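You operate a simulated robot arm through the tools that you are given. There is no shell and no other tool. Be economical: measure what you need, move in short steps, check, and stop when the job is done.

Carry out the task below with a simulated two-armed robot. There is one attempt and no reset: what you move stays moved.

Task
Shake samples C7 and F5 and rack them by code.
Fine: shake till no silt lies in them; each goes into the blue rack's hole with its own code; the other two stay unshaken in the blue carrier. Set down upright: what you pick out.

The check looks at the end state, three seconds after you hand in, the way a careful person would. Anything else that was tipped, shoved, dropped, spilled or broken makes it a failure.

Robot
Two 7-joint arms with fingered hands on one trunk, on a base that drives. Base frame: it is fixed to the floor where the robot stands at the start and does not move with it; the origin is under the middle of the robot, x ahead of it, y to its left, z up; the surface under the hand at the start is at about z = 0.85. Readings come in m, rad, newtons and seconds.
The left shoulder is at the start at [0.07, 0.172, 1.327], the right one opposite. Places, roughly: blue rack [0.5, 0.3, 0.9]. Payload 5 kg a hand.
The tool frame of a hand sits at the grasp point between the pads (the TCP): z along the fingers, y along the line on which they close. The tips reach 0.043 m beyond it. The gripper opens to 0.144 m. The gripper's body begins 0.05 m behind the TCP. The gripper is a hand of 5 fingers: y runs from the thumb to the fingers, the wrist lies at [-0.021, -0.124, -0.221] in the tool frame, and closing takes about 1.5 s.
Orientation is that of the tool frame in the base frame, as a unit quaternion [w, x, y, z]. With the fingers straight down and the wrist toward the robot, the tool's x, y and z point along [0, 1, 0], [1, 0, 0] and [0, 0, -1] of the base frame.

Tools
- The arms move only by the tool drive_tool. It takes "left_steps", "right_steps" or both (then of equal length, played together; a hand with none holds still); each is a list of rows, each a list of 7 numbers: the shift along the tool's x, y, z in m, then the turn, a rotation vector about the tool's x, y, z in rad, then the finger opening in m, from 0 to 0.144. In form: [[x, y, z, rx, ry, rz, hand], ...]. A call has 1 to 12 rows; each row shifts and turns the commanded pose from where the row before left it, along the tool's axes as they then stand. Rows are played at 5 a second. More than 0.05 m and 0.15 rad between two rows, or a gripper value outside its range, and nothing of the call is played. Where a pose cannot be reached the arm comes as near as it can. A force on the tool above 50 N (or 10 N above the force at the start of the call, whichever is more), or a blocked arm, ends the call early, and 0.2 s more pass. The fingers move at their own pace (about 0.045 m/s each) and stop on an object; they squeeze with about 32 N. The grip force told is the motor's: it shows also when the fingers shut on nothing. Time passes only in rows, and 0.2 s behind the last, so rows that do not move let the fingers close. The reply holds the time, the measured pose of the TCP, the force on the tool along the base axes, the opening and the grip force, in the units named above and with some noise, with the torque about the TCP (base axes, N m) and any sound that the robot's microphone picked up.
- Cameras (640 x 400 px; columns grow to the right, rows downward): "scene" is now at [0.134, 0.0214, 1.5505]; the picture's right is [0.27, -0.96, -0.00], its down [-0.63, -0.18, -0.75] and it looks along [0.73, 0.20, -0.66] (base axes); focal length 291 px, centre (320, 200). "left" rides on the left gripper at [-0.086, -0.108, -0.168] in its tool frame; the picture's right is [-0.80, -0.28, 0.53], its down [0.54, -0.73, 0.42] and it looks along [0.27, 0.63, 0.73] (tool axes); focal length 275 px, centre (320, 200). "right" rides on the right gripper at [0.086, -0.108, -0.168] in its tool frame; the picture's right is [-0.80, 0.28, -0.53], its down [-0.54, -0.73, 0.42] and it looks along [-0.27, 0.63, 0.73] (tool axes); focal length 275 px, centre (320, 200). There is no depth. A picture from a camera that has moved, and an enlarged one, comes with that camera's place and axes in the base frame and with its lens.
- grab_frame(camera): a new picture of that camera. No time passes.
- move_column(by): slides the trunk up (or, below 0, down) by that many m; the arms and the scene camera ride with it, the base frame stays. It gives what a move gives, with no picture.
- steer(legs): drives the robot by 1 to 6 legs, each [ahead, left, turn to the left] in m, m and rad, along the robot's own axes; the way and the turn of a leg run together, so that a leg with both is an arc; at most 1.5 m and 3.142 rad a leg. The arms and the cameras ride along, it lands a little off, and it stops where it bumps. It gives what a move gives.
- set_grasp(shape, hand): the hand has 5 fingers and takes this shape, open, in about a second: jaw (thumb against the fingers, like two jaws); tri (thumb and two fingers); tip (a fingertip pinch); poke (one finger out to press); point (the index stretched); flat (the hand flat); cup (the hand cupped); fist (a fist). The gripper value then closes the fingers along that shape, each until it touches; the sizes above hold for jaw. It gives what a move gives, with no picture.
- turn_head(pan, tilt): turns the head with the scene camera to pan (to the left, within 1.501 rad either way) and tilt (down, from -0.506 to 1.204), counted from straight ahead of the robot. It gives what a move gives.
- enlarge(camera, box): a new picture of the part [left, top, right, bottom] of that camera's present view, enlarged. No time passes.
- hand_in(): hands the job in; it is judged then, once.

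Work in short steps. Places have to be worked out from the pictures, the camera data and where the tool is seen: move nearer, look again, correct. Check each grasp and each placing, and mend what went wrong. You have 120 turns and 108 pictures in all, those below and enlarged ones among them. Open the grippers and draw the arms clear of the work before you hand the job in, unless the task says otherwise; then end with one line.

The tools are called by a JSON object that holds its "method" and its "body". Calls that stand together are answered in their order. drive_tool: Moves the arms, as the interface text tells. Its arguments: {"type":"object","properties":{"left_steps":{"type":"array"},"right_steps":{"type":"array"}},"required":[]} The other tools are called the same way: move_column (by) slides the trunk up or down; set_grasp (shape, hand) gives the hand a shape; steer (legs) drives the base; turn_head (pan, tilt) turns the head that bears the scene camera; grab_frame (camera) takes a picture; enlarge (camera, box) takes an enlarged picture of a part of a camera's view; hand_in () hands the job in.

At the start:

```text
time_s: 0.0
left_eef_pos: [0.7668, 0.3229, 1.166]
left_orientation: [-0.001, 0.707, 0.707, 0.0]
left_contact_force: [0.1, 0.5, -0.5]
left_torque: [-0.01, 0.01, -0.01]
left_finger_gap: 0.1438
left_grasp_force: 0.1
left_shape: jaw
right_eef_pos: [0.7274, -0.2942, 1.1962]
right_orientation: [-0.001, 0.707, 0.707, 0.0]
right_contact_force: [0.6, 0.5, -1.1]
right_torque: [0.05, 0.02, -0.01]
right_finger_gap: 0.1435
right_grasp_force: 0.2
right_shape: jaw
trunk travel left (down, up): [-0.425, 0.515]
robot x, y, heading: [0.0016, 0.0017, -0.002]
head pan, tilt: [0.271, 0.716]
```

scene: 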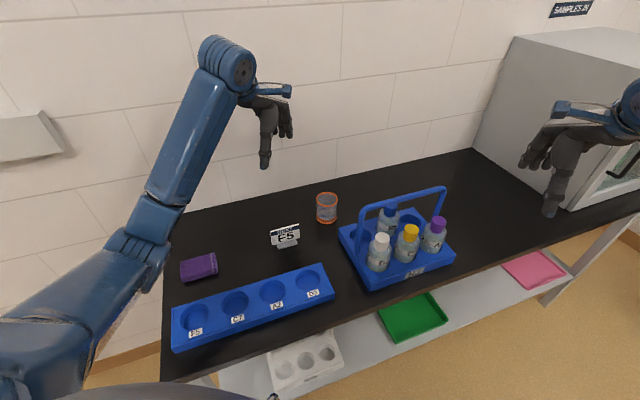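
right: 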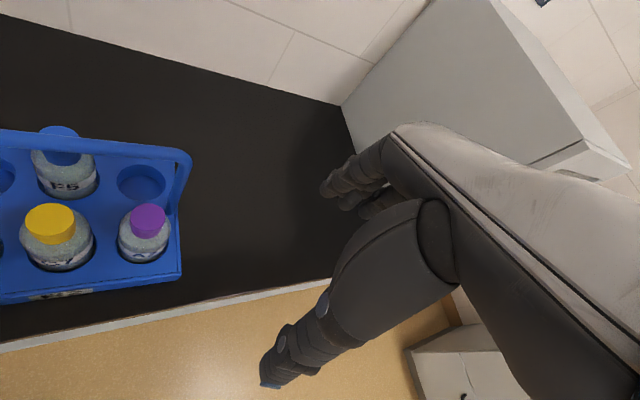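
left: 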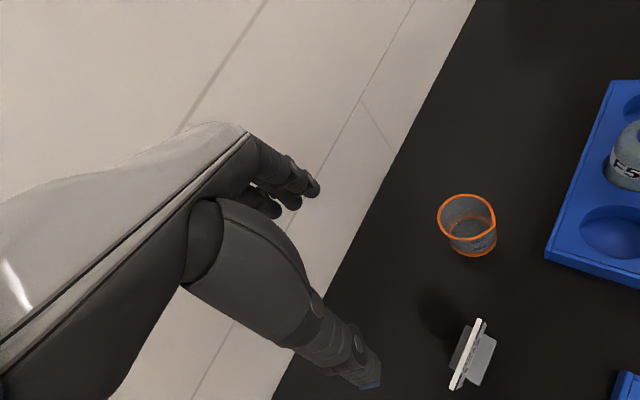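

The carrier holds four bottles (white, yellow, blue, purple caps) and the rack lies to the left. I enlarge both to read the codes.

{"method": "enlarge", "body": {"camera": "scene", "box": [330, 170, 470, 290]}}

{"method": "enlarge", "body": {"camera": "scene", "box": [160, 210, 350, 360]}}

{"method": "enlarge", "body": {"camera": "right", "box": [0, 110, 200, 310]}}

```text
3.33 times, centred on (400, 230) of scene
camera zoom: at [0.134, 0.0214, 1.5505], right [0.27, -0.96, 0.0], down [-0.63, -0.18, -0.75], along [0.73, 0.2, -0.66], focal length 969 px, centre (53, 100)
```

zoom: 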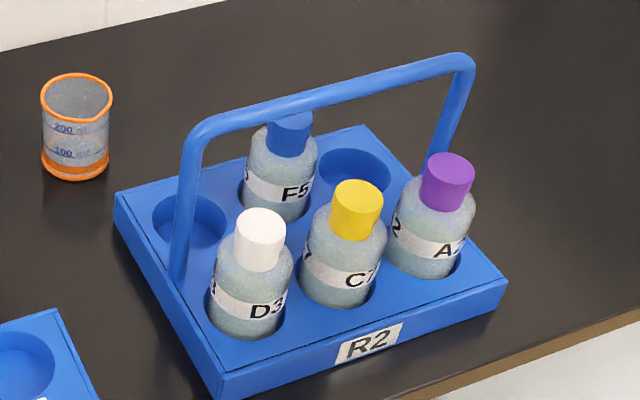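

```text
2.67 times, centred on (255, 285) of scene
camera zoom: at [0.134, 0.0214, 1.5505], right [0.27, -0.96, 0.0], down [-0.63, -0.18, -0.75], along [0.73, 0.2, -0.66], focal length 776 px, centre (493, -27)
```

zoom: 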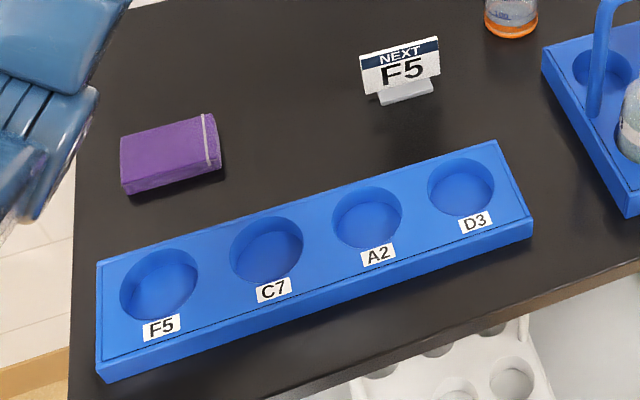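

```text
2.00 times, centred on (100, 210) of right
camera zoom: at [0.62, -0.2077, 1.3647], right [0.28, -0.8, 0.53], down [-0.73, -0.54, -0.42], along [0.63, -0.27, -0.73], focal length 551 px, centre (760, 180)
```

zoom: 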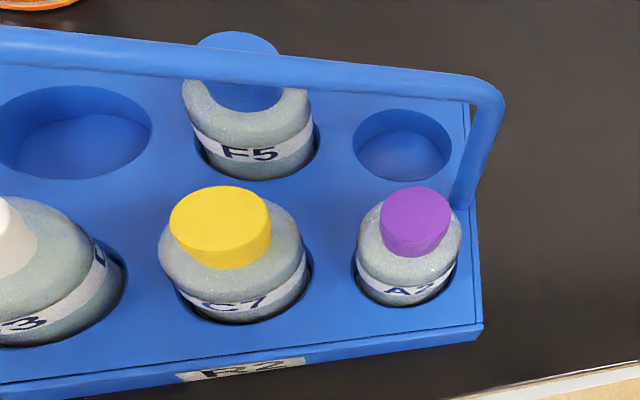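

C7 has the yellow cap (cap top about [0.71, -0.07, 0.99]) and F5 the blue cap (about [0.79, -0.01, 0.99]). The handle bar runs between the rows at z of about 1.05. The rack holes are close to the robot, so I back up 0.1 m and look at the hand's shape.

{"method": "steer", "body": {"legs": [[-0.1, 0, 0]]}}

{"method": "enlarge", "body": {"camera": "scene", "box": [180, 20, 340, 180]}}

```text
time_s: 1.1
left_eef_pos: [0.6685, 0.3217, 1.1649]
left_orientation: [0.0, 0.707, 0.707, 0.0]
left_contact_force: [-0.3, 0.1, 0.2]
left_torque: [0.02, 0.0, -0.01]
left_finger_gap: 0.1436
left_grasp_force: 0.1
left_shape: jaw
right_eef_pos: [0.6286, -0.2937, 1.1951]
right_orientation: [0.0, 0.707, 0.707, -0.001]
right_contact_force: [-0.9, -0.1, 0.2]
right_torque: [-0.01, 0.02, 0.03]
right_finger_gap: 0.1438
right_grasp_force: 0.1
right_shape: jaw
trunk travel left (down, up): [-0.425, 0.515]
robot x, y, heading: [-0.1019, 0.0005, -0.003]
head pan, tilt: [0.271, 0.716]
```

```text
2.50 times, centred on (260, 100) of scene
camera zoom: at [0.0348, 0.0214, 1.5504], right [0.27, -0.96, 0.0], down [-0.63, -0.18, -0.75], along [0.73, 0.2, -0.66], focal length 727 px, centre (470, 450)
```

zoom: 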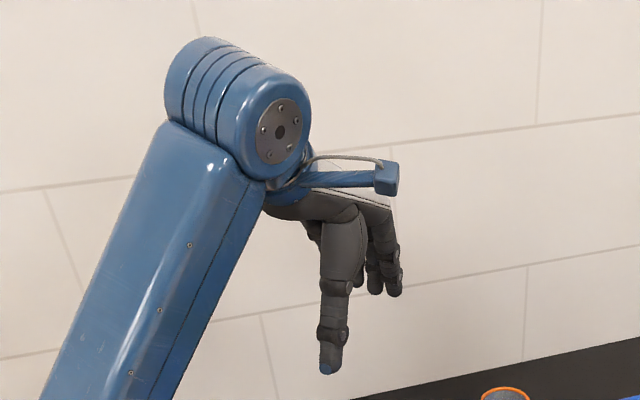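

The hand is a five-fingered one with the thumb on the wrist side. I turn the left tool 0.956 rad about its z, so that it closes along the carrier's row, parallel to the handle.

{"method": "drive_tool", "body": {"left_steps": [[0, 0, -0.01, 0, 0, 0.1366, 0.144], [0, 0, -0.01, 0, 0, 0.1366, 0.144], [0, 0, -0.01, 0, 0, 0.1366, 0.144], [0, 0, -0.01, 0, 0, 0.1366, 0.144], [0, 0, 0, 0, 0, 0.1366, 0.144], [0, 0, 0, 0, 0, 0.1366, 0.144], [0, 0, 0, 0, 0, 0.1366, 0.144], [0, 0, 0, 0, 0, 0, 0.144]]}}

```text
time_s: 3.0
left_eef_pos: [0.6679, 0.3239, 1.2054]
left_orientation: [-0.001, 0.953, 0.302, 0.0]
left_contact_force: [-0.4, -0.4, 0.3]
left_torque: [0.01, -0.01, 0.01]
left_finger_gap: 0.1438
left_grasp_force: 0.0
left_shape: jaw
right_eef_pos: [0.6285, -0.2936, 1.1969]
right_orientation: [0.0, 0.707, 0.707, -0.001]
right_contact_force: [-0.6, 0.0, 0.5]
right_torque: [-0.03, 0.0, 0.0]
right_finger_gap: 0.1437
right_grasp_force: 0.1
right_shape: jaw
trunk travel left (down, up): [-0.425, 0.515]
robot x, y, heading: [-0.0995, -0.0017, -0.0]
head pan, tilt: [0.271, 0.716]
```

Turned well: tool x is (0.816, 0.576), y is (0.576, -0.816). I now travel to above C7, staying at z 1.2.

{"method": "drive_tool", "body": {"left_steps": [[-0.0216, 0.0383, 0, 0, 0, 0, 0.144], [-0.0216, 0.0383, 0, 0, 0, 0, 0.144], [-0.0216, 0.0383, 0, 0, 0, 0, 0.144], [-0.0216, 0.0383, 0, 0, 0, 0, 0.144], [-0.0216, 0.0383, 0, 0, 0, 0, 0.144], [-0.0216, 0.0383, 0, 0, 0, 0, 0.144], [-0.0216, 0.0383, 0, 0, 0, 0, 0.144], [-0.0216, 0.0383, 0, 0, 0, 0, 0.144], [-0.0216, 0.0383, 0, 0, 0, 0, 0.1], [0, 0, 0, 0, 0, 0, 0.1]]}}

{"method": "grab_frame", "body": {"camera": "left"}}

{"method": "grab_frame", "body": {"camera": "right"}}

{"method": "grab_frame", "body": {"camera": "scene"}}

```text
time_s: 5.2
left_eef_pos: [0.7078, -0.0707, 1.2064]
left_orientation: [0.0, 0.953, 0.302, -0.001]
left_contact_force: [0.3, 0.5, -0.5]
left_torque: [-0.02, 0.05, 0.01]
left_finger_gap: 0.1004
left_grasp_force: 0.1
left_shape: jaw
right_eef_pos: [0.6273, -0.2926, 1.1972]
right_orientation: [0.001, 0.706, 0.708, 0.0]
right_contact_force: [0.9, -0.3, -0.2]
right_torque: [-0.03, 0.03, 0.01]
right_finger_gap: 0.1436
right_grasp_force: 0.1
right_shape: jaw
trunk travel left (down, up): [-0.425, 0.515]
robot x, y, heading: [-0.0993, 0.0027, -0.001]
head pan, tilt: [0.271, 0.716]
```

```text
100 pictures are left
camera left: at [0.5753, -0.0302, 1.3732], right [-0.81, -0.23, -0.53], down [0.02, 0.91, -0.42], along [0.58, -0.36, -0.73], focal length 275 px, centre (320, 200)
```

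left: 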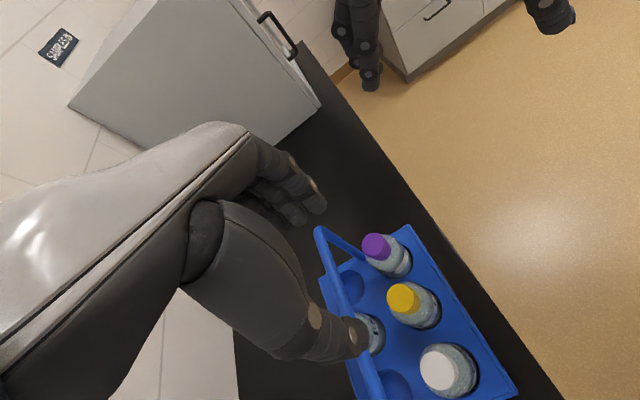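

```text
99 pictures are left
camera right: at [0.5205, -0.2061, 1.3648], right [0.29, -0.8, 0.53], down [-0.73, -0.54, -0.42], along [0.63, -0.27, -0.73], focal length 275 px, centre (320, 200)
```

right: 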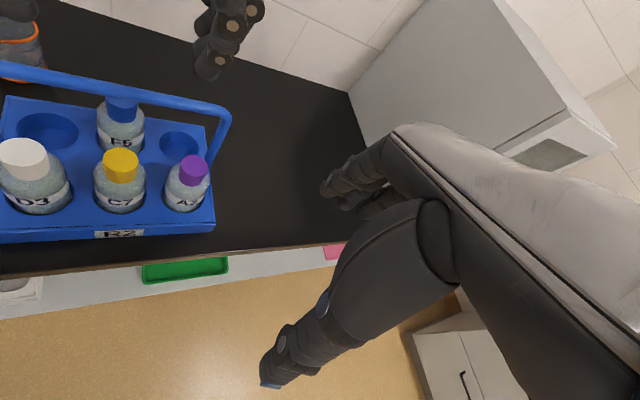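

```text
98 pictures are left
camera scene: at [0.0344, 0.0229, 1.5505], right [0.27, -0.96, 0.0], down [-0.63, -0.18, -0.75], along [0.73, 0.2, -0.66], focal length 291 px, centre (320, 200)
```

scene: 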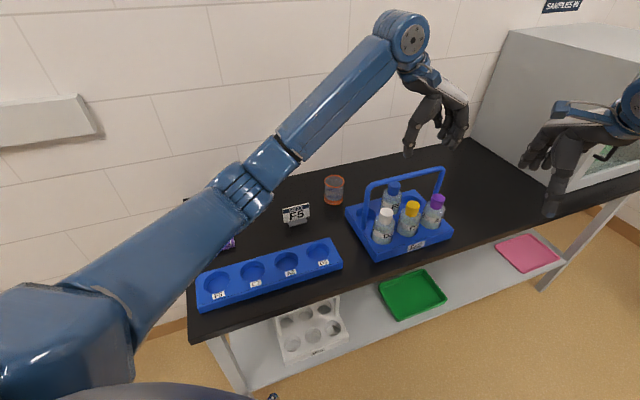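

The tool is over C7 at z 1.206. I look at the hand close up, to judge the fingers' spread and the clearance to the handle.

{"method": "enlarge", "body": {"camera": "scene", "box": [340, 60, 500, 260]}}

{"method": "enlarge", "body": {"camera": "right", "box": [0, 0, 300, 250]}}

```text
2.00 times, centred on (420, 160) of scene
camera zoom: at [0.0344, 0.0229, 1.5505], right [0.27, -0.96, 0.0], down [-0.63, -0.18, -0.75], along [0.73, 0.2, -0.66], focal length 582 px, centre (120, 280)
```

zoom: 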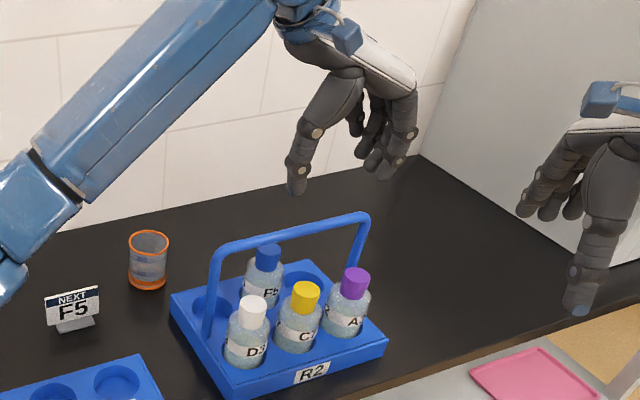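

```text
1.60 times, centred on (150, 125) of right
camera zoom: at [0.5205, -0.2061, 1.3648], right [0.29, -0.8, 0.53], down [-0.73, -0.54, -0.42], along [0.63, -0.27, -0.73], focal length 440 px, centre (592, 320)
```

zoom: 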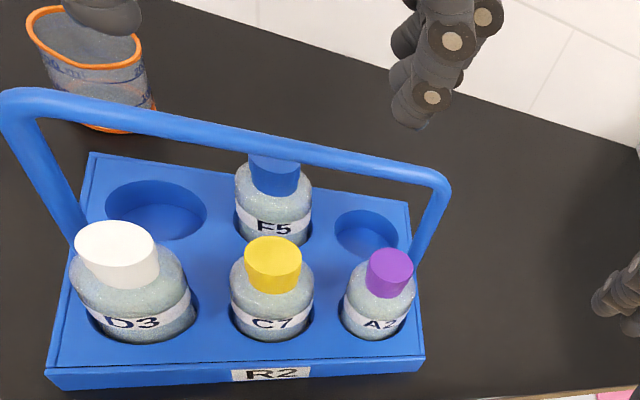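

I zoom tighter onto the fingers to see where they stand across the grip.

{"method": "enlarge", "body": {"camera": "scene", "box": [395, 80, 480, 165]}}

{"method": "enlarge", "body": {"camera": "left", "box": [180, 110, 400, 400]}}

```text
4.71 times, centred on (438, 122) of scene
camera zoom: at [0.0344, 0.0229, 1.5505], right [0.27, -0.96, 0.0], down [-0.63, -0.18, -0.75], along [0.73, 0.2, -0.66], focal length 1369 px, centre (-233, 565)
```

zoom: 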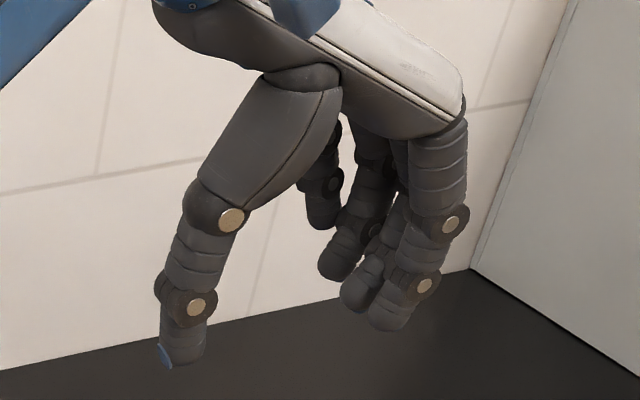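

```text
1.38 times, centred on (290, 255) of left
camera zoom: at [0.5753, -0.0302, 1.3732], right [-0.81, -0.23, -0.53], down [0.02, 0.91, -0.42], along [0.58, -0.36, -0.73], focal length 380 px, centre (361, 124)
```

zoom: 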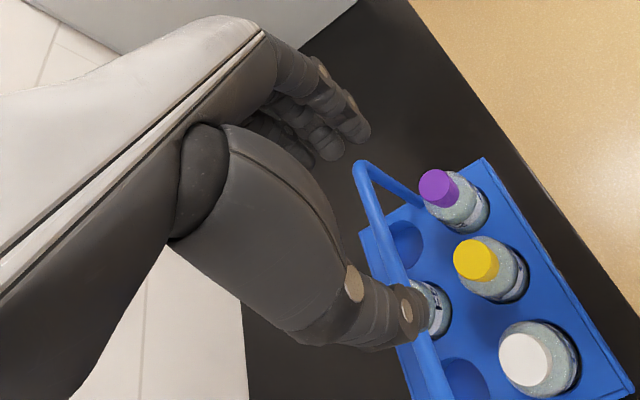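

The thumb opposes index and middle at x of about 0, but ring and little finger reach to x +0.07. That would foul the handle at C7 (F5 is fine). I try the "tri" shape and look.

{"method": "set_grasp", "body": {"shape": "tri", "hand": "left"}}

{"method": "enlarge", "body": {"camera": "scene", "box": [395, 80, 480, 165]}}

{"method": "grab_frame", "body": {"camera": "left"}}

```text
time_s: 6.0
left_eef_pos: [0.708, -0.0726, 1.2056]
left_orientation: [0.0, 0.953, 0.302, 0.0]
left_contact_force: [0.3, -1.1, -0.4]
left_torque: [0.0, 0.01, 0.02]
left_finger_gap: 0.1437
left_grasp_force: 0.0
left_shape: tri
right_eef_pos: [0.6285, -0.2938, 1.1957]
right_orientation: [0.0, 0.707, 0.707, 0.0]
right_contact_force: [-0.1, -0.6, 0.7]
right_torque: [0.01, -0.02, -0.03]
right_finger_gap: 0.1438
right_grasp_force: 0.0
right_shape: jaw
trunk travel left (down, up): [-0.425, 0.515]
robot x, y, heading: [-0.0999, 0.0022, -0.001]
head pan, tilt: [0.271, 0.716]
```

```text
4.71 times, centred on (438, 122) of scene
camera zoom: at [0.0346, 0.0209, 1.5505], right [0.27, -0.96, 0.0], down [-0.63, -0.18, -0.75], along [0.73, 0.2, -0.66], focal length 1369 px, centre (-233, 565)
```

zoom: 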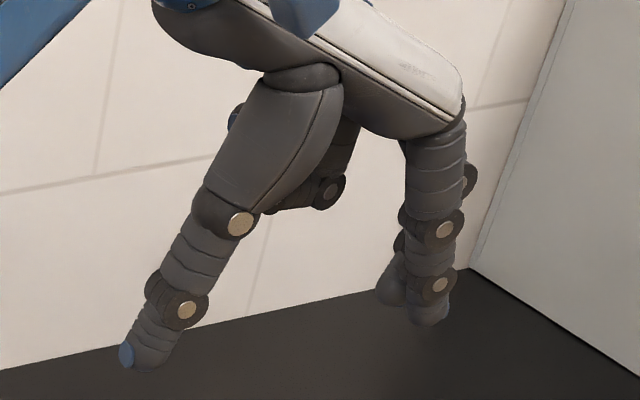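

```text
92 pictures are left
camera left: at [0.5753, -0.0317, 1.3731], right [-0.81, -0.23, -0.53], down [0.02, 0.91, -0.42], along [0.58, -0.36, -0.73], focal length 275 px, centre (320, 200)
```

left: 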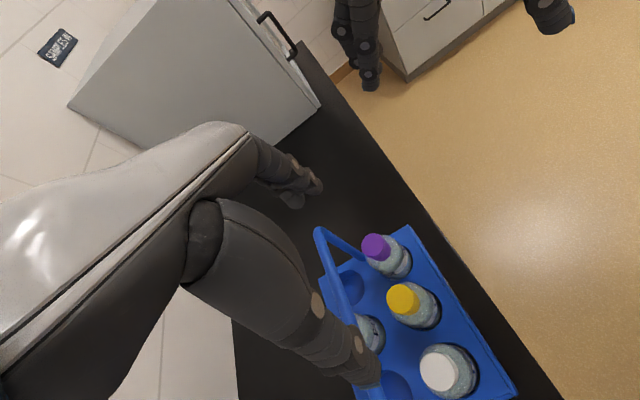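

"Tri" folds ring and little finger away. With the tool tilted about its closing axis, so the hand comes in from the front with the folded fingers up, it would clear the handle. I test that tilt up here in free space, opening 0.07.

{"method": "drive_tool", "body": {"left_steps": [[0, 0, 0, 0, 0.13, 0, 0.07], [0, 0, 0, 0, 0.13, 0, 0.07], [0, 0, 0, 0, 0.13, 0, 0.07], [0, 0, 0, 0, 0.13, 0, 0.07], [0, 0, 0, 0, 0.13, 0, 0.07], [0, 0, 0, 0, 0.13, 0, 0.07], [0, 0, 0, 0, 0.13, 0, 0.07], [0, 0, 0, 0, 0.13, 0, 0.07], [0, 0, 0, 0, 0, 0, 0.07]]}}

{"method": "grab_frame", "body": {"camera": "scene"}}

{"method": "enlarge", "body": {"camera": "right", "box": [0, 0, 300, 250]}}

```text
time_s: 8.1
left_eef_pos: [0.7084, -0.0714, 1.2062]
left_orientation: [-0.15, 0.827, 0.262, 0.475]
left_contact_force: [0.3, -0.9, 0.2]
left_torque: [-0.02, 0.0, 0.03]
left_finger_gap: 0.0703
left_grasp_force: 0.2
left_shape: tri
right_eef_pos: [0.628, -0.2926, 1.196]
right_orientation: [0.001, 0.707, 0.707, 0.0]
right_contact_force: [0.2, 0.0, 0.4]
right_torque: [0.02, 0.0, 0.0]
right_finger_gap: 0.1434
right_grasp_force: 0.1
right_shape: jaw
trunk travel left (down, up): [-0.425, 0.515]
robot x, y, heading: [-0.0979, 0.0014, -0.001]
head pan, tilt: [0.271, 0.716]
```

```text
91 pictures are left
camera scene: at [0.0345, 0.0214, 1.5505], right [0.27, -0.96, 0.0], down [-0.63, -0.18, -0.75], along [0.73, 0.2, -0.66], focal length 291 px, centre (320, 200)
```

scene: 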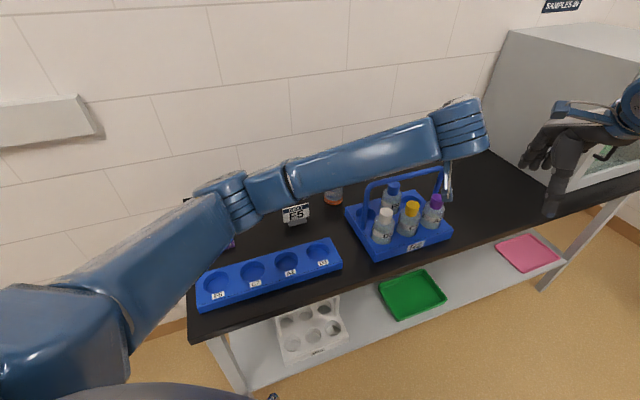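

```text
1.60 times, centred on (150, 125) of right
camera zoom: at [0.5206, -0.2074, 1.3646], right [0.29, -0.8, 0.53], down [-0.73, -0.54, -0.42], along [0.63, -0.27, -0.73], focal length 440 px, centre (592, 320)
```

zoom: 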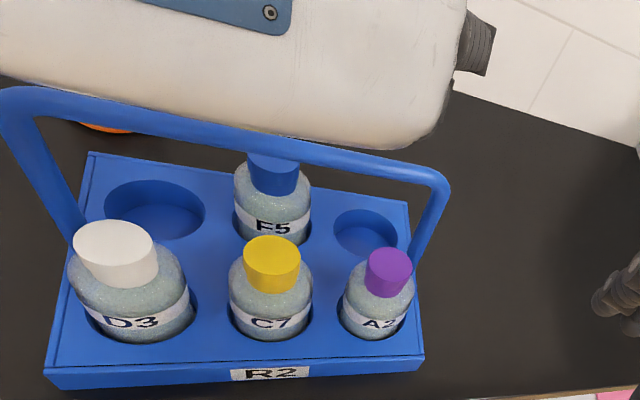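

The tilt is reachable. I tilt a bit more (to 1.27 rad), back off 0.12 m to the front of the carrier and come down to cap height.

{"method": "drive_tool", "body": {"left_steps": [[0, 0, 0, 0, 0.115, 0, 0.07], [0, 0, 0, 0, 0.115, 0, 0.07], [-0.0118, 0, -0.0382, 0, 0, 0, 0.07], [-0.0118, 0, -0.0382, 0, 0, 0, 0.07], [-0.0118, 0, -0.0382, 0, 0, 0, 0.07], [-0.0422, 0, 0.0131, 0, 0, 0, 0.07], [-0.0422, 0, 0.0131, 0, 0, 0, 0.07], [-0.0422, 0, 0.0131, 0, 0, 0, 0.07], [-0.0422, 0, 0.0131, 0, 0, 0, 0.07], [-0.0211, 0, 0.0065, 0, 0, 0, 0.07], [0, 0, 0, 0, 0, 0, 0.07]]}}

{"method": "grab_frame", "body": {"camera": "scene"}}

{"method": "grab_frame", "body": {"camera": "right"}}

{"method": "grab_frame", "body": {"camera": "left"}}

```text
time_s: 10.4
left_eef_pos: [0.6095, -0.1405, 1.007]
left_orientation: [-0.179, 0.767, 0.243, 0.566]
left_contact_force: [-0.9, 0.6, 0.1]
left_torque: [0.02, 0.02, -0.01]
left_finger_gap: 0.0703
left_grasp_force: 0.1
left_shape: tri
right_eef_pos: [0.6277, -0.2937, 1.1961]
right_orientation: [0.0, 0.706, 0.708, 0.0]
right_contact_force: [0.1, 0.1, 0.3]
right_torque: [0.0, 0.0, -0.02]
right_finger_gap: 0.1439
right_grasp_force: 0.1
right_shape: jaw
trunk travel left (down, up): [-0.425, 0.515]
robot x, y, heading: [-0.0984, 0.0016, -0.003]
head pan, tilt: [0.271, 0.716]
```

```text
89 pictures are left
camera scene: at [0.0344, 0.0212, 1.5505], right [0.27, -0.96, 0.0], down [-0.63, -0.18, -0.75], along [0.73, 0.2, -0.66], focal length 291 px, centre (320, 200)
```

scene: 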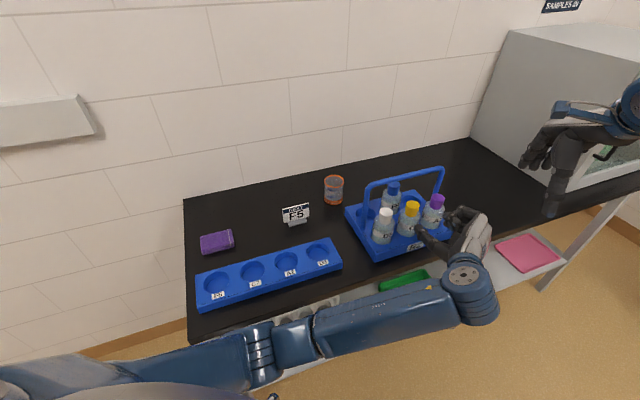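

```text
88 pictures are left
camera right: at [0.5205, -0.2076, 1.3646], right [0.28, -0.8, 0.53], down [-0.73, -0.54, -0.42], along [0.63, -0.27, -0.73], focal length 275 px, centre (320, 200)
```

right: 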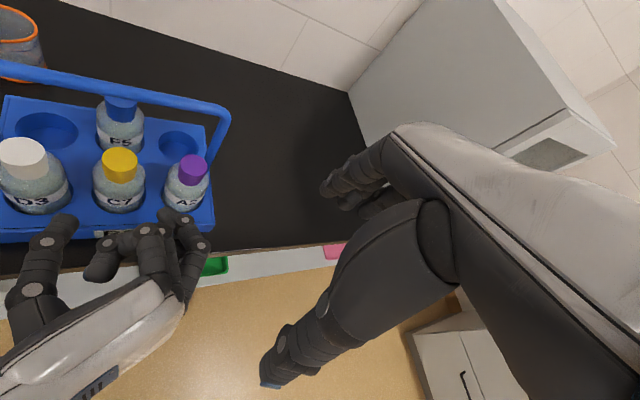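

```text
87 pictures are left
camera left: at [0.3941, -0.1576, 0.9741], right [0.06, 0.39, -0.92], down [0.04, 0.92, 0.39], along [1.0, -0.06, 0.04], focal length 275 px, centre (320, 200)
```

left: 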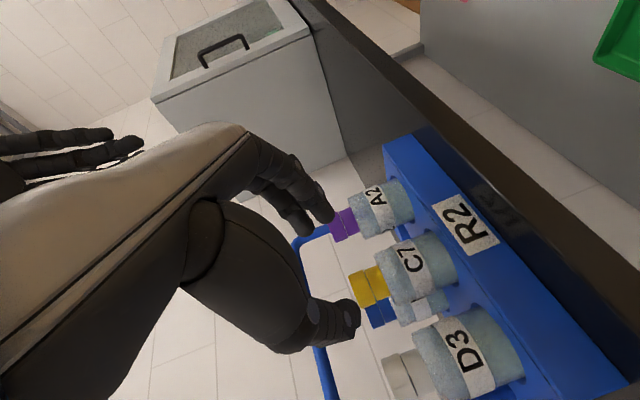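

The left camera shows C7's cap centred at about z 0.976. The remaining advance is about 0.12 m and the row offset is only about 2 mm. I come down to z 0.978, advance half-way and look again.

{"method": "drive_tool", "body": {"left_steps": [[-0.0277, -0.002, 0.0086, 0, 0, 0, 0.07], [0.0089, 0, 0.0287, 0, 0, 0, 0.07], [0.0089, 0, 0.0287, 0, 0, 0, 0.07], [0, 0, 0, 0, 0, 0, 0.07]]}}

{"method": "enlarge", "body": {"camera": "right", "box": [0, 40, 260, 280]}}

{"method": "grab_frame", "body": {"camera": "left"}}

{"method": "enlarge", "body": {"camera": "scene", "box": [340, 160, 500, 280]}}

```text
time_s: 11.4
left_eef_pos: [0.6571, -0.1054, 0.9776]
left_orientation: [-0.18, 0.767, 0.244, 0.565]
left_contact_force: [-0.4, -0.2, 0.1]
left_torque: [0.03, 0.02, 0.0]
left_finger_gap: 0.0702
left_grasp_force: 0.0
left_shape: tri
right_eef_pos: [0.6282, -0.2949, 1.196]
right_orientation: [0.0, 0.707, 0.707, 0.0]
right_contact_force: [0.5, -0.8, 0.6]
right_torque: [0.03, -0.01, 0.01]
right_finger_gap: 0.144
right_grasp_force: 0.1
right_shape: jaw
trunk travel left (down, up): [-0.425, 0.515]
robot x, y, heading: [-0.1022, 0.004, -0.001]
head pan, tilt: [0.271, 0.716]
```

```text
1.67 times, centred on (130, 160) of right
camera zoom: at [0.5199, -0.208, 1.3648], right [0.28, -0.8, 0.53], down [-0.73, -0.54, -0.42], along [0.63, -0.27, -0.73], focal length 459 px, centre (637, 267)
```

zoom: 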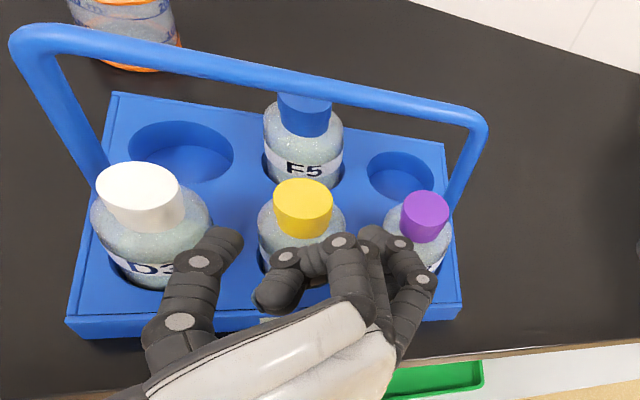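

```text
85 pictures are left
camera left: at [0.4425, -0.1216, 0.9452], right [0.06, 0.39, -0.92], down [0.04, 0.92, 0.39], along [1.0, -0.06, 0.04], focal length 275 px, centre (320, 200)
```

left: 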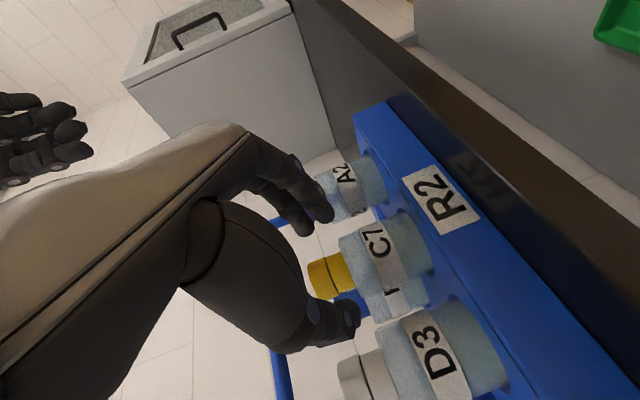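

```text
3.33 times, centred on (420, 220) of scene
camera zoom: at [0.0338, 0.0208, 1.5506], right [0.27, -0.96, 0.0], down [-0.63, -0.18, -0.75], along [0.73, 0.2, -0.66], focal length 969 px, centre (-13, 133)
```

zoom: 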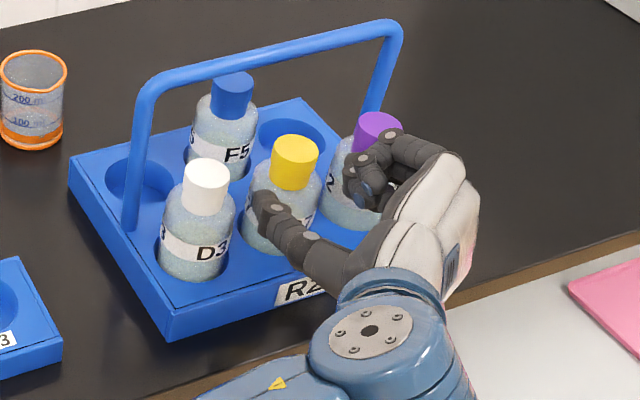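

C7's cap checks out at (0.710, -0.0675, 0.976), 0.065 m ahead. Finger clearance to A2 looks tight, so I narrow to 0.06, shift 6 mm toward the thumb side, advance 0.03 and look again.

{"method": "drive_tool", "body": {"left_steps": [[0, -0.006, 0, 0, 0, 0, 0.06], [0, 0, 0, 0, 0, 0, 0.06], [0.0044, 0, 0.0143, 0, 0, 0, 0.06], [0.0044, 0, 0.0143, 0, 0, 0, 0.06], [0, 0, 0, 0, 0, 0, 0.06]]}}

{"method": "enlarge", "body": {"camera": "right", "box": [60, 80, 240, 240]}}

{"method": "enlarge", "body": {"camera": "left", "box": [200, 120, 440, 360]}}

{"method": "enlarge", "body": {"camera": "scene", "box": [380, 170, 480, 250]}}

```text
time_s: 12.7
left_eef_pos: [0.6776, -0.0835, 0.9777]
left_orientation: [-0.181, 0.767, 0.243, 0.565]
left_contact_force: [0.2, -1.1, -0.2]
left_torque: [0.01, 0.01, 0.02]
left_finger_gap: 0.0605
left_grasp_force: 0.0
left_shape: tri
right_eef_pos: [0.6277, -0.294, 1.1972]
right_orientation: [0.0, 0.707, 0.707, 0.0]
right_contact_force: [-0.3, 0.3, 0.6]
right_torque: [0.01, -0.03, -0.01]
right_finger_gap: 0.1438
right_grasp_force: 0.1
right_shape: jaw
trunk travel left (down, up): [-0.425, 0.515]
robot x, y, heading: [-0.1032, -0.0001, -0.001]
head pan, tilt: [0.271, 0.716]
```

```text
2.50 times, centred on (150, 160) of right
camera zoom: at [0.5204, -0.2079, 1.3646], right [0.28, -0.8, 0.53], down [-0.73, -0.54, -0.42], along [0.63, -0.27, -0.73], focal length 688 px, centre (745, 300)
```

zoom: 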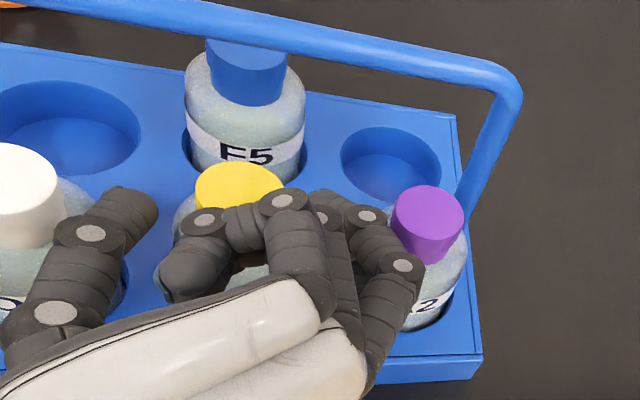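

```text
1.67 times, centred on (320, 240) of left
camera zoom: at [0.4639, -0.0993, 0.9444], right [0.06, 0.39, -0.92], down [0.04, 0.92, 0.39], along [1.0, -0.06, 0.04], focal length 459 px, centre (320, 133)
```

zoom: 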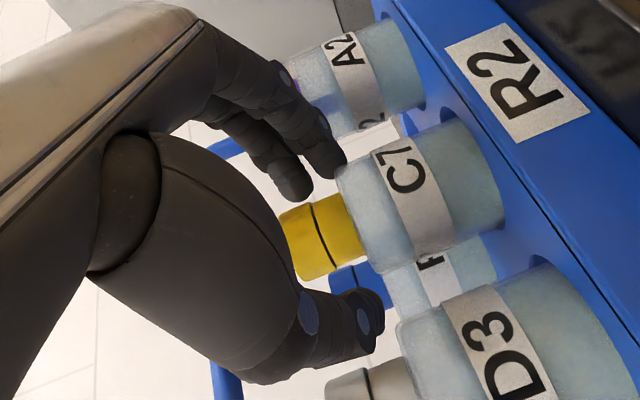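

```text
5.00 times, centred on (430, 210) of scene
camera zoom: at [0.0343, 0.021, 1.5506], right [0.27, -0.96, 0.0], down [-0.63, -0.18, -0.75], along [0.73, 0.2, -0.66], focal length 1454 px, centre (-230, 150)
```

zoom: 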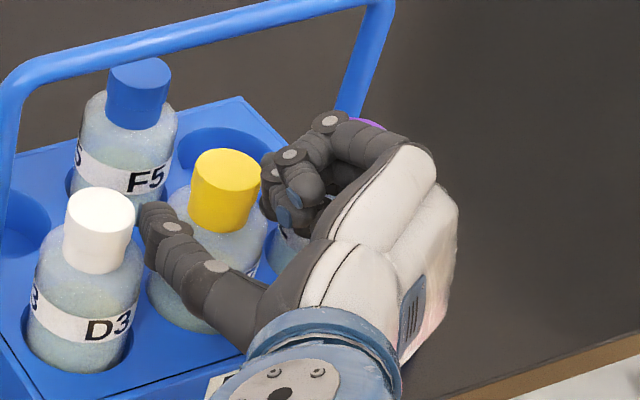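

The fingertips sit a little low, near C7's shoulder. I raise 10 mm, then advance the last 28 mm in small steps and look again.

{"method": "drive_tool", "body": {"left_steps": [[0.0096, 0, -0.003, 0, 0, 0, 0.06], [0.0042, 0, 0.0134, 0, 0, 0, 0.06], [0.0042, 0, 0.0134, 0, 0, 0, 0.06], [0, 0, 0, 0, 0, 0, 0.06]]}}

{"method": "enlarge", "body": {"camera": "right", "box": [60, 80, 240, 240]}}

{"method": "enlarge", "body": {"camera": "left", "box": [200, 120, 440, 360]}}

{"method": "enlarge", "body": {"camera": "scene", "box": [380, 170, 480, 250]}}

```text
time_s: 13.7
left_eef_pos: [0.7026, -0.0662, 0.9874]
left_orientation: [-0.18, 0.767, 0.244, 0.565]
left_contact_force: [-0.8, -0.8, -0.3]
left_torque: [0.02, 0.0, 0.02]
left_finger_gap: 0.0602
left_grasp_force: 0.1
left_shape: tri
right_eef_pos: [0.6283, -0.2927, 1.1965]
right_orientation: [-0.001, 0.707, 0.708, 0.0]
right_contact_force: [-0.7, -0.9, 0.0]
right_torque: [0.0, -0.04, 0.01]
right_finger_gap: 0.1439
right_grasp_force: 0.1
right_shape: jaw
trunk travel left (down, up): [-0.425, 0.515]
robot x, y, heading: [-0.099, 0.0022, -0.0]
head pan, tilt: [0.271, 0.716]
```

```text
2.50 times, centred on (150, 160) of right
camera zoom: at [0.5202, -0.2078, 1.3647], right [0.28, -0.8, 0.53], down [-0.73, -0.54, -0.42], along [0.63, -0.27, -0.73], focal length 688 px, centre (745, 300)
```

zoom: 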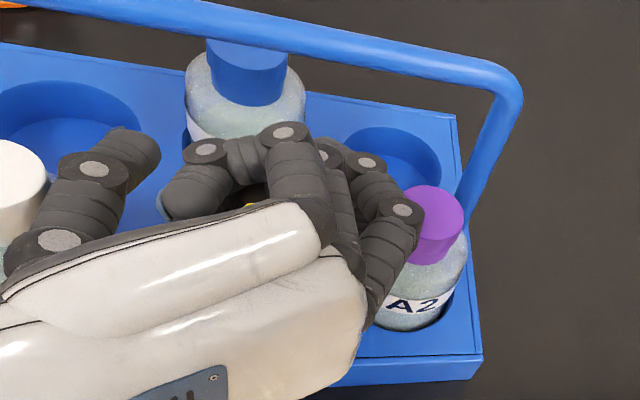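

```text
1.67 times, centred on (320, 240) of left
camera zoom: at [0.4868, -0.0826, 0.9542], right [0.06, 0.39, -0.92], down [0.04, 0.92, 0.39], along [1.0, -0.06, 0.04], focal length 459 px, centre (320, 133)
```

zoom: 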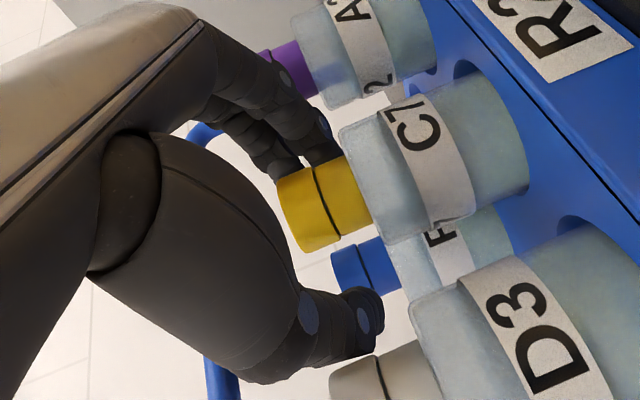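

```text
5.00 times, centred on (430, 210) of scene
camera zoom: at [0.0341, 0.021, 1.5506], right [0.27, -0.96, 0.0], down [-0.63, -0.18, -0.75], along [0.73, 0.2, -0.66], focal length 1454 px, centre (-230, 150)
```

zoom: 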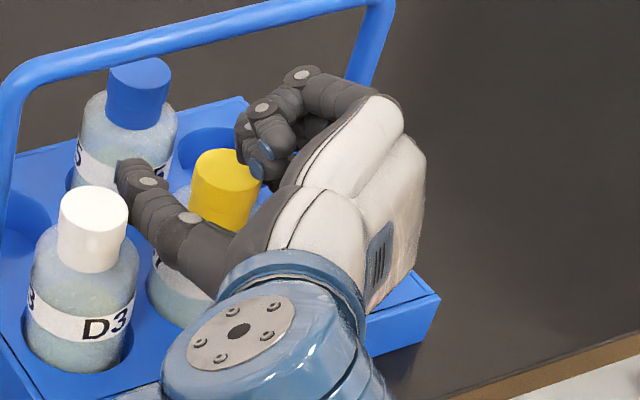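

Fingers straddle the cap and clear the handle. I close on it.

{"method": "drive_tool", "body": {"left_steps": [[0, 0.001, 0, 0, 0, 0, 0.05], [0, 0.001, 0, 0, 0, 0, 0.045], [0, 0.001, 0, 0, 0, 0, 0.02], [0, 0.001, 0, 0, 0, 0, 0.0], [0, 0, 0, 0, 0, 0, 0.0], [0, 0, 0, 0, 0, 0, 0.0], [0, 0, 0, 0, 0, 0, 0.0], [0, 0, 0, 0, 0, 0, 0.0]]}}

{"method": "enlarge", "body": {"camera": "right", "box": [0, 60, 240, 240]}}

{"method": "enlarge", "body": {"camera": "left", "box": [200, 120, 440, 360]}}

```text
time_s: 15.4
left_eef_pos: [0.703, -0.0693, 0.9867]
left_orientation: [-0.179, 0.768, 0.243, 0.565]
left_contact_force: [0.6, 1.1, -0.4]
left_torque: [0.03, 0.01, 0.0]
left_finger_gap: 0.0144
left_grasp_force: 31.8
left_shape: tri
right_eef_pos: [0.6272, -0.2926, 1.1965]
right_orientation: [0.0, 0.706, 0.708, 0.0]
right_contact_force: [0.0, 0.0, -0.3]
right_torque: [-0.04, -0.04, -0.02]
right_finger_gap: 0.1437
right_grasp_force: 0.1
right_shape: jaw
trunk travel left (down, up): [-0.425, 0.515]
robot x, y, heading: [-0.1003, -0.0004, 0.0]
head pan, tilt: [0.271, 0.716]
```

```text
2.22 times, centred on (120, 150) of right
camera zoom: at [0.5206, -0.2075, 1.3645], right [0.29, -0.8, 0.53], down [-0.73, -0.54, -0.42], along [0.63, -0.27, -0.73], focal length 612 px, centre (764, 311)
```

zoom: 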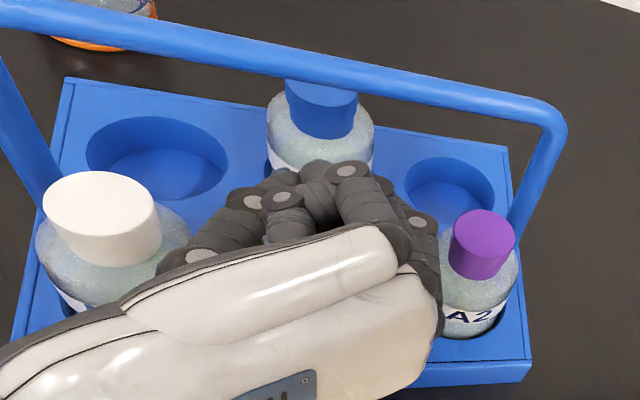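

```text
1.67 times, centred on (320, 240) of left
camera zoom: at [0.4893, -0.086, 0.9538], right [0.06, 0.39, -0.92], down [0.04, 0.92, 0.39], along [1.0, -0.06, 0.04], focal length 459 px, centre (320, 133)
```

zoom: 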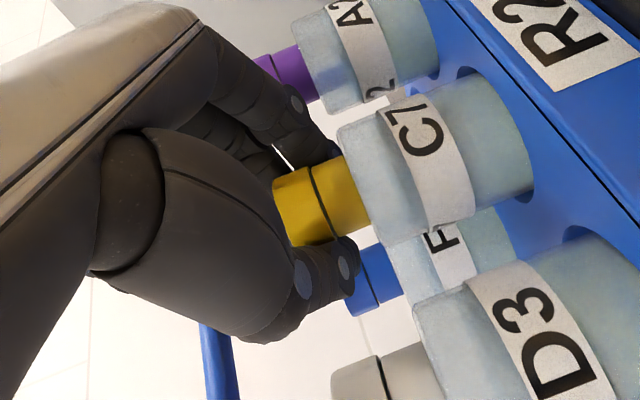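

Grip force is 32 N but the gap is small (0.014); the fingers may be curled around behind the cap. I test with a lift of 2 cm.

{"method": "drive_tool", "body": {"left_steps": [[0.0096, 0, -0.003, 0, 0, 0, 0], [0.0096, 0, -0.003, 0, 0, 0, 0], [0, 0, 0, 0, 0, 0, 0]]}}

{"method": "grab_frame", "body": {"camera": "left"}}

{"method": "enlarge", "body": {"camera": "scene", "box": [340, 150, 500, 270]}}

```text
time_s: 16.2
left_eef_pos: [0.7036, -0.0677, 1.007]
left_orientation: [-0.18, 0.767, 0.243, 0.566]
left_contact_force: [0.5, 0.0, -2.1]
left_torque: [0.0, 0.01, -0.01]
left_finger_gap: 0.0143
left_grasp_force: 31.9
left_shape: tri
right_eef_pos: [0.6285, -0.2939, 1.1952]
right_orientation: [-0.001, 0.706, 0.708, -0.001]
right_contact_force: [0.5, 0.0, -0.4]
right_torque: [-0.02, 0.02, 0.0]
right_finger_gap: 0.1436
right_grasp_force: 0.0
right_shape: jaw
trunk travel left (down, up): [-0.425, 0.515]
robot x, y, heading: [-0.0989, 0.0, -0.004]
head pan, tilt: [0.271, 0.716]
```

```text
75 pictures are left
camera left: at [0.4899, -0.0855, 0.974], right [0.06, 0.39, -0.92], down [0.04, 0.92, 0.39], along [1.0, -0.06, 0.04], focal length 275 px, centre (320, 200)
```

left: 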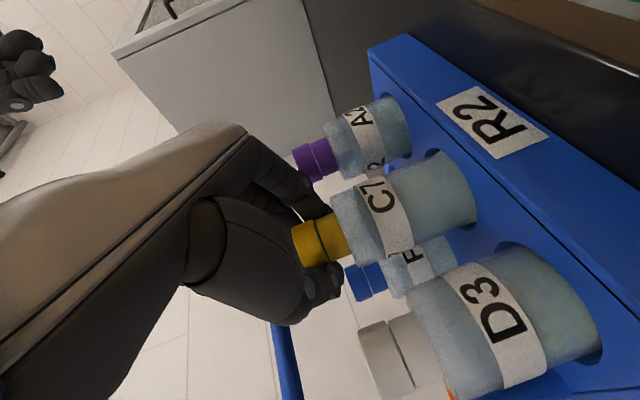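

```text
3.33 times, centred on (420, 210) of scene
camera zoom: at [0.0348, 0.0212, 1.5505], right [0.27, -0.96, 0.0], down [-0.63, -0.18, -0.75], along [0.73, 0.2, -0.66], focal length 969 px, centre (-13, 167)
```

zoom: 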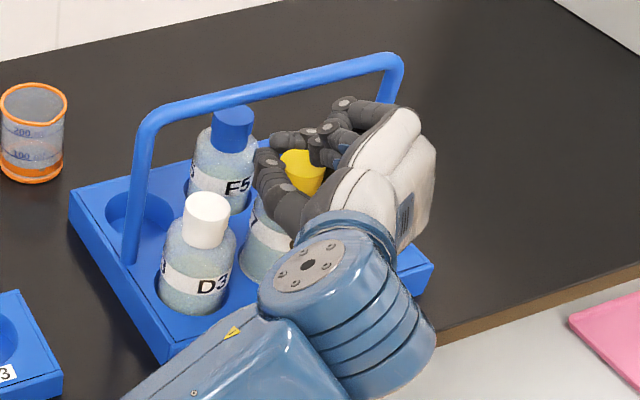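

C7 comes up cleanly with the hand (about 2 N). I lift on straight up, then up and forward away from the handle.

{"method": "drive_tool", "body": {"left_steps": [[0.0191, 0, -0.0059, 0, 0, 0, 0], [0.0191, 0, -0.0059, 0, 0, 0, 0], [0.0225, 0, -0.0184, 0, 0, 0, 0], [0.0225, 0, -0.0184, 0, 0, 0, 0], [0.0225, 0, -0.0184, 0, 0, 0, 0], [0.0225, 0, -0.0184, 0, 0, 0, 0], [0.0225, 0, -0.0184, 0, 0, 0, 0], [0, 0, 0, 0, 0, 0, 0]]}}

{"method": "grab_frame", "body": {"camera": "left"}}

{"method": "grab_frame", "body": {"camera": "scene"}}

```text
time_s: 18.1
left_eef_pos: [0.6601, -0.0997, 1.1813]
left_orientation: [-0.179, 0.768, 0.243, 0.565]
left_contact_force: [-0.1, 1.2, -1.9]
left_torque: [-0.01, 0.06, -0.01]
left_finger_gap: 0.0147
left_grasp_force: 32.0
left_shape: tri
right_eef_pos: [0.6289, -0.2931, 1.1967]
right_orientation: [-0.001, 0.707, 0.707, 0.0]
right_contact_force: [0.3, -0.5, -0.7]
right_torque: [-0.01, 0.01, 0.02]
right_finger_gap: 0.1435
right_grasp_force: 0.1
right_shape: jaw
trunk travel left (down, up): [-0.425, 0.515]
robot x, y, heading: [-0.0994, 0.0014, 0.002]
head pan, tilt: [0.271, 0.716]
```

```text
73 pictures are left
camera left: at [0.4456, -0.1179, 1.148], right [0.06, 0.39, -0.92], down [0.04, 0.92, 0.39], along [1.0, -0.06, 0.04], focal length 275 px, centre (320, 200)
```

left: 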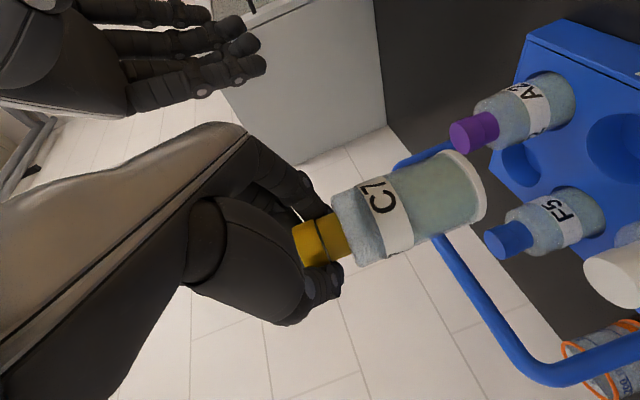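

```text
72 pictures are left
camera scene: at [0.0351, 0.0215, 1.5504], right [0.27, -0.96, 0.0], down [-0.63, -0.18, -0.75], along [0.73, 0.2, -0.66], focal length 291 px, centre (320, 200)
```

scene: 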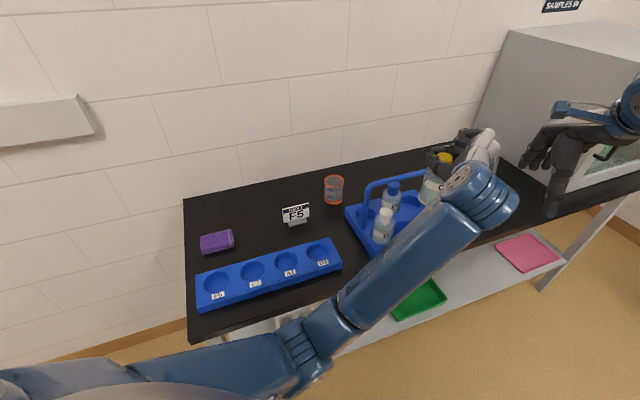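

I enlarge the bottle to see the silt at the bottom.

{"method": "enlarge", "body": {"camera": "left", "box": [280, 130, 520, 290]}}

```text
2.50 times, centred on (400, 210) of left
camera zoom: at [0.4456, -0.1179, 1.148], right [0.06, 0.39, -0.92], down [0.04, 0.92, 0.39], along [1.0, -0.06, 0.04], focal length 688 px, centre (120, 175)
```

zoom: 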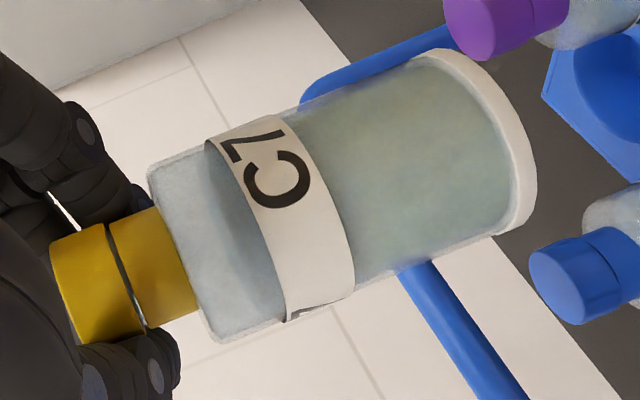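

A beige silt layer lies at the bottom. I move up and left into clear space, then shake up and down.

{"method": "drive_tool", "body": {"left_steps": [[0.0191, -0.035, -0.0059, 0, 0, 0, 0], [0.0191, -0.035, -0.0059, 0, 0, 0, 0], [0.0191, -0.035, -0.0059, 0, 0, 0, 0], [0.0191, -0.035, -0.0059, 0, 0, 0, 0], [0.046, 0, -0.0142, 0, 0, 0, 0], [-0.046, 0, 0.0142, 0, 0, 0, 0], [0.046, 0, -0.0142, 0, 0, 0, 0], [-0.046, 0, 0.0142, 0, 0, 0, 0], [0.046, 0, -0.0142, 0, 0, 0, 0], [-0.046, 0, 0.0142, 0, 0, 0, 0], [0.046, 0, -0.0142, 0, 0, 0, 0], [-0.046, 0, 0.0142, 0, 0, 0, 0]]}}

{"method": "grab_frame", "body": {"camera": "left"}}

```text
time_s: 20.6
left_eef_pos: [0.5804, 0.0156, 1.2633]
left_orientation: [-0.18, 0.768, 0.243, 0.565]
left_contact_force: [1.0, 0.3, -2.2]
left_torque: [-0.03, 0.05, 0.0]
left_finger_gap: 0.0148
left_grasp_force: 32.0
left_shape: tri
right_eef_pos: [0.6287, -0.2925, 1.1957]
right_orientation: [-0.001, 0.707, 0.708, -0.002]
right_contact_force: [-0.3, -0.1, 0.3]
right_torque: [-0.03, 0.01, 0.03]
right_finger_gap: 0.1439
right_grasp_force: 0.0
right_shape: jaw
trunk travel left (down, up): [-0.425, 0.515]
robot x, y, heading: [-0.099, 0.0, -0.002]
head pan, tilt: [0.271, 0.716]
```

```text
70 pictures are left
camera left: at [0.3651, -0.0018, 1.2298], right [0.06, 0.39, -0.92], down [0.04, 0.92, 0.39], along [1.0, -0.06, 0.04], focal length 275 px, centre (320, 200)
```

left: 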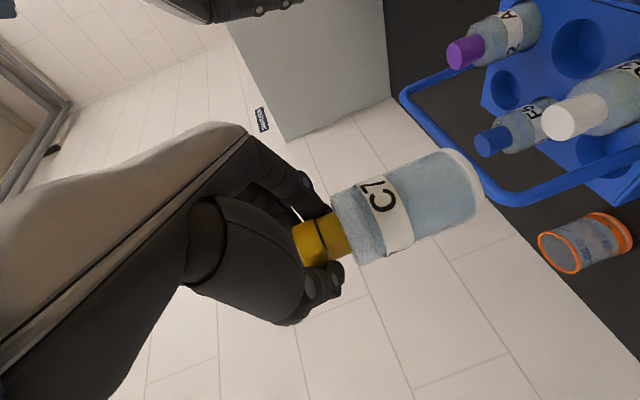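

I enlarge the bottom to see whether the silt is going.

{"method": "enlarge", "body": {"camera": "left", "box": [280, 130, 520, 290]}}

```text
2.50 times, centred on (400, 210) of left
camera zoom: at [0.3651, -0.0018, 1.2298], right [0.06, 0.39, -0.92], down [0.04, 0.92, 0.39], along [1.0, -0.06, 0.04], focal length 688 px, centre (120, 175)
```

zoom: 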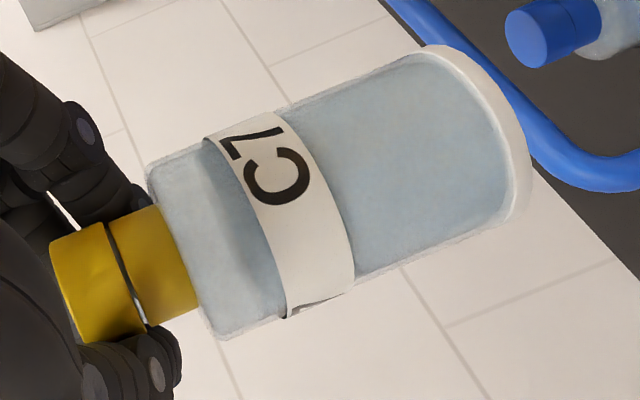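

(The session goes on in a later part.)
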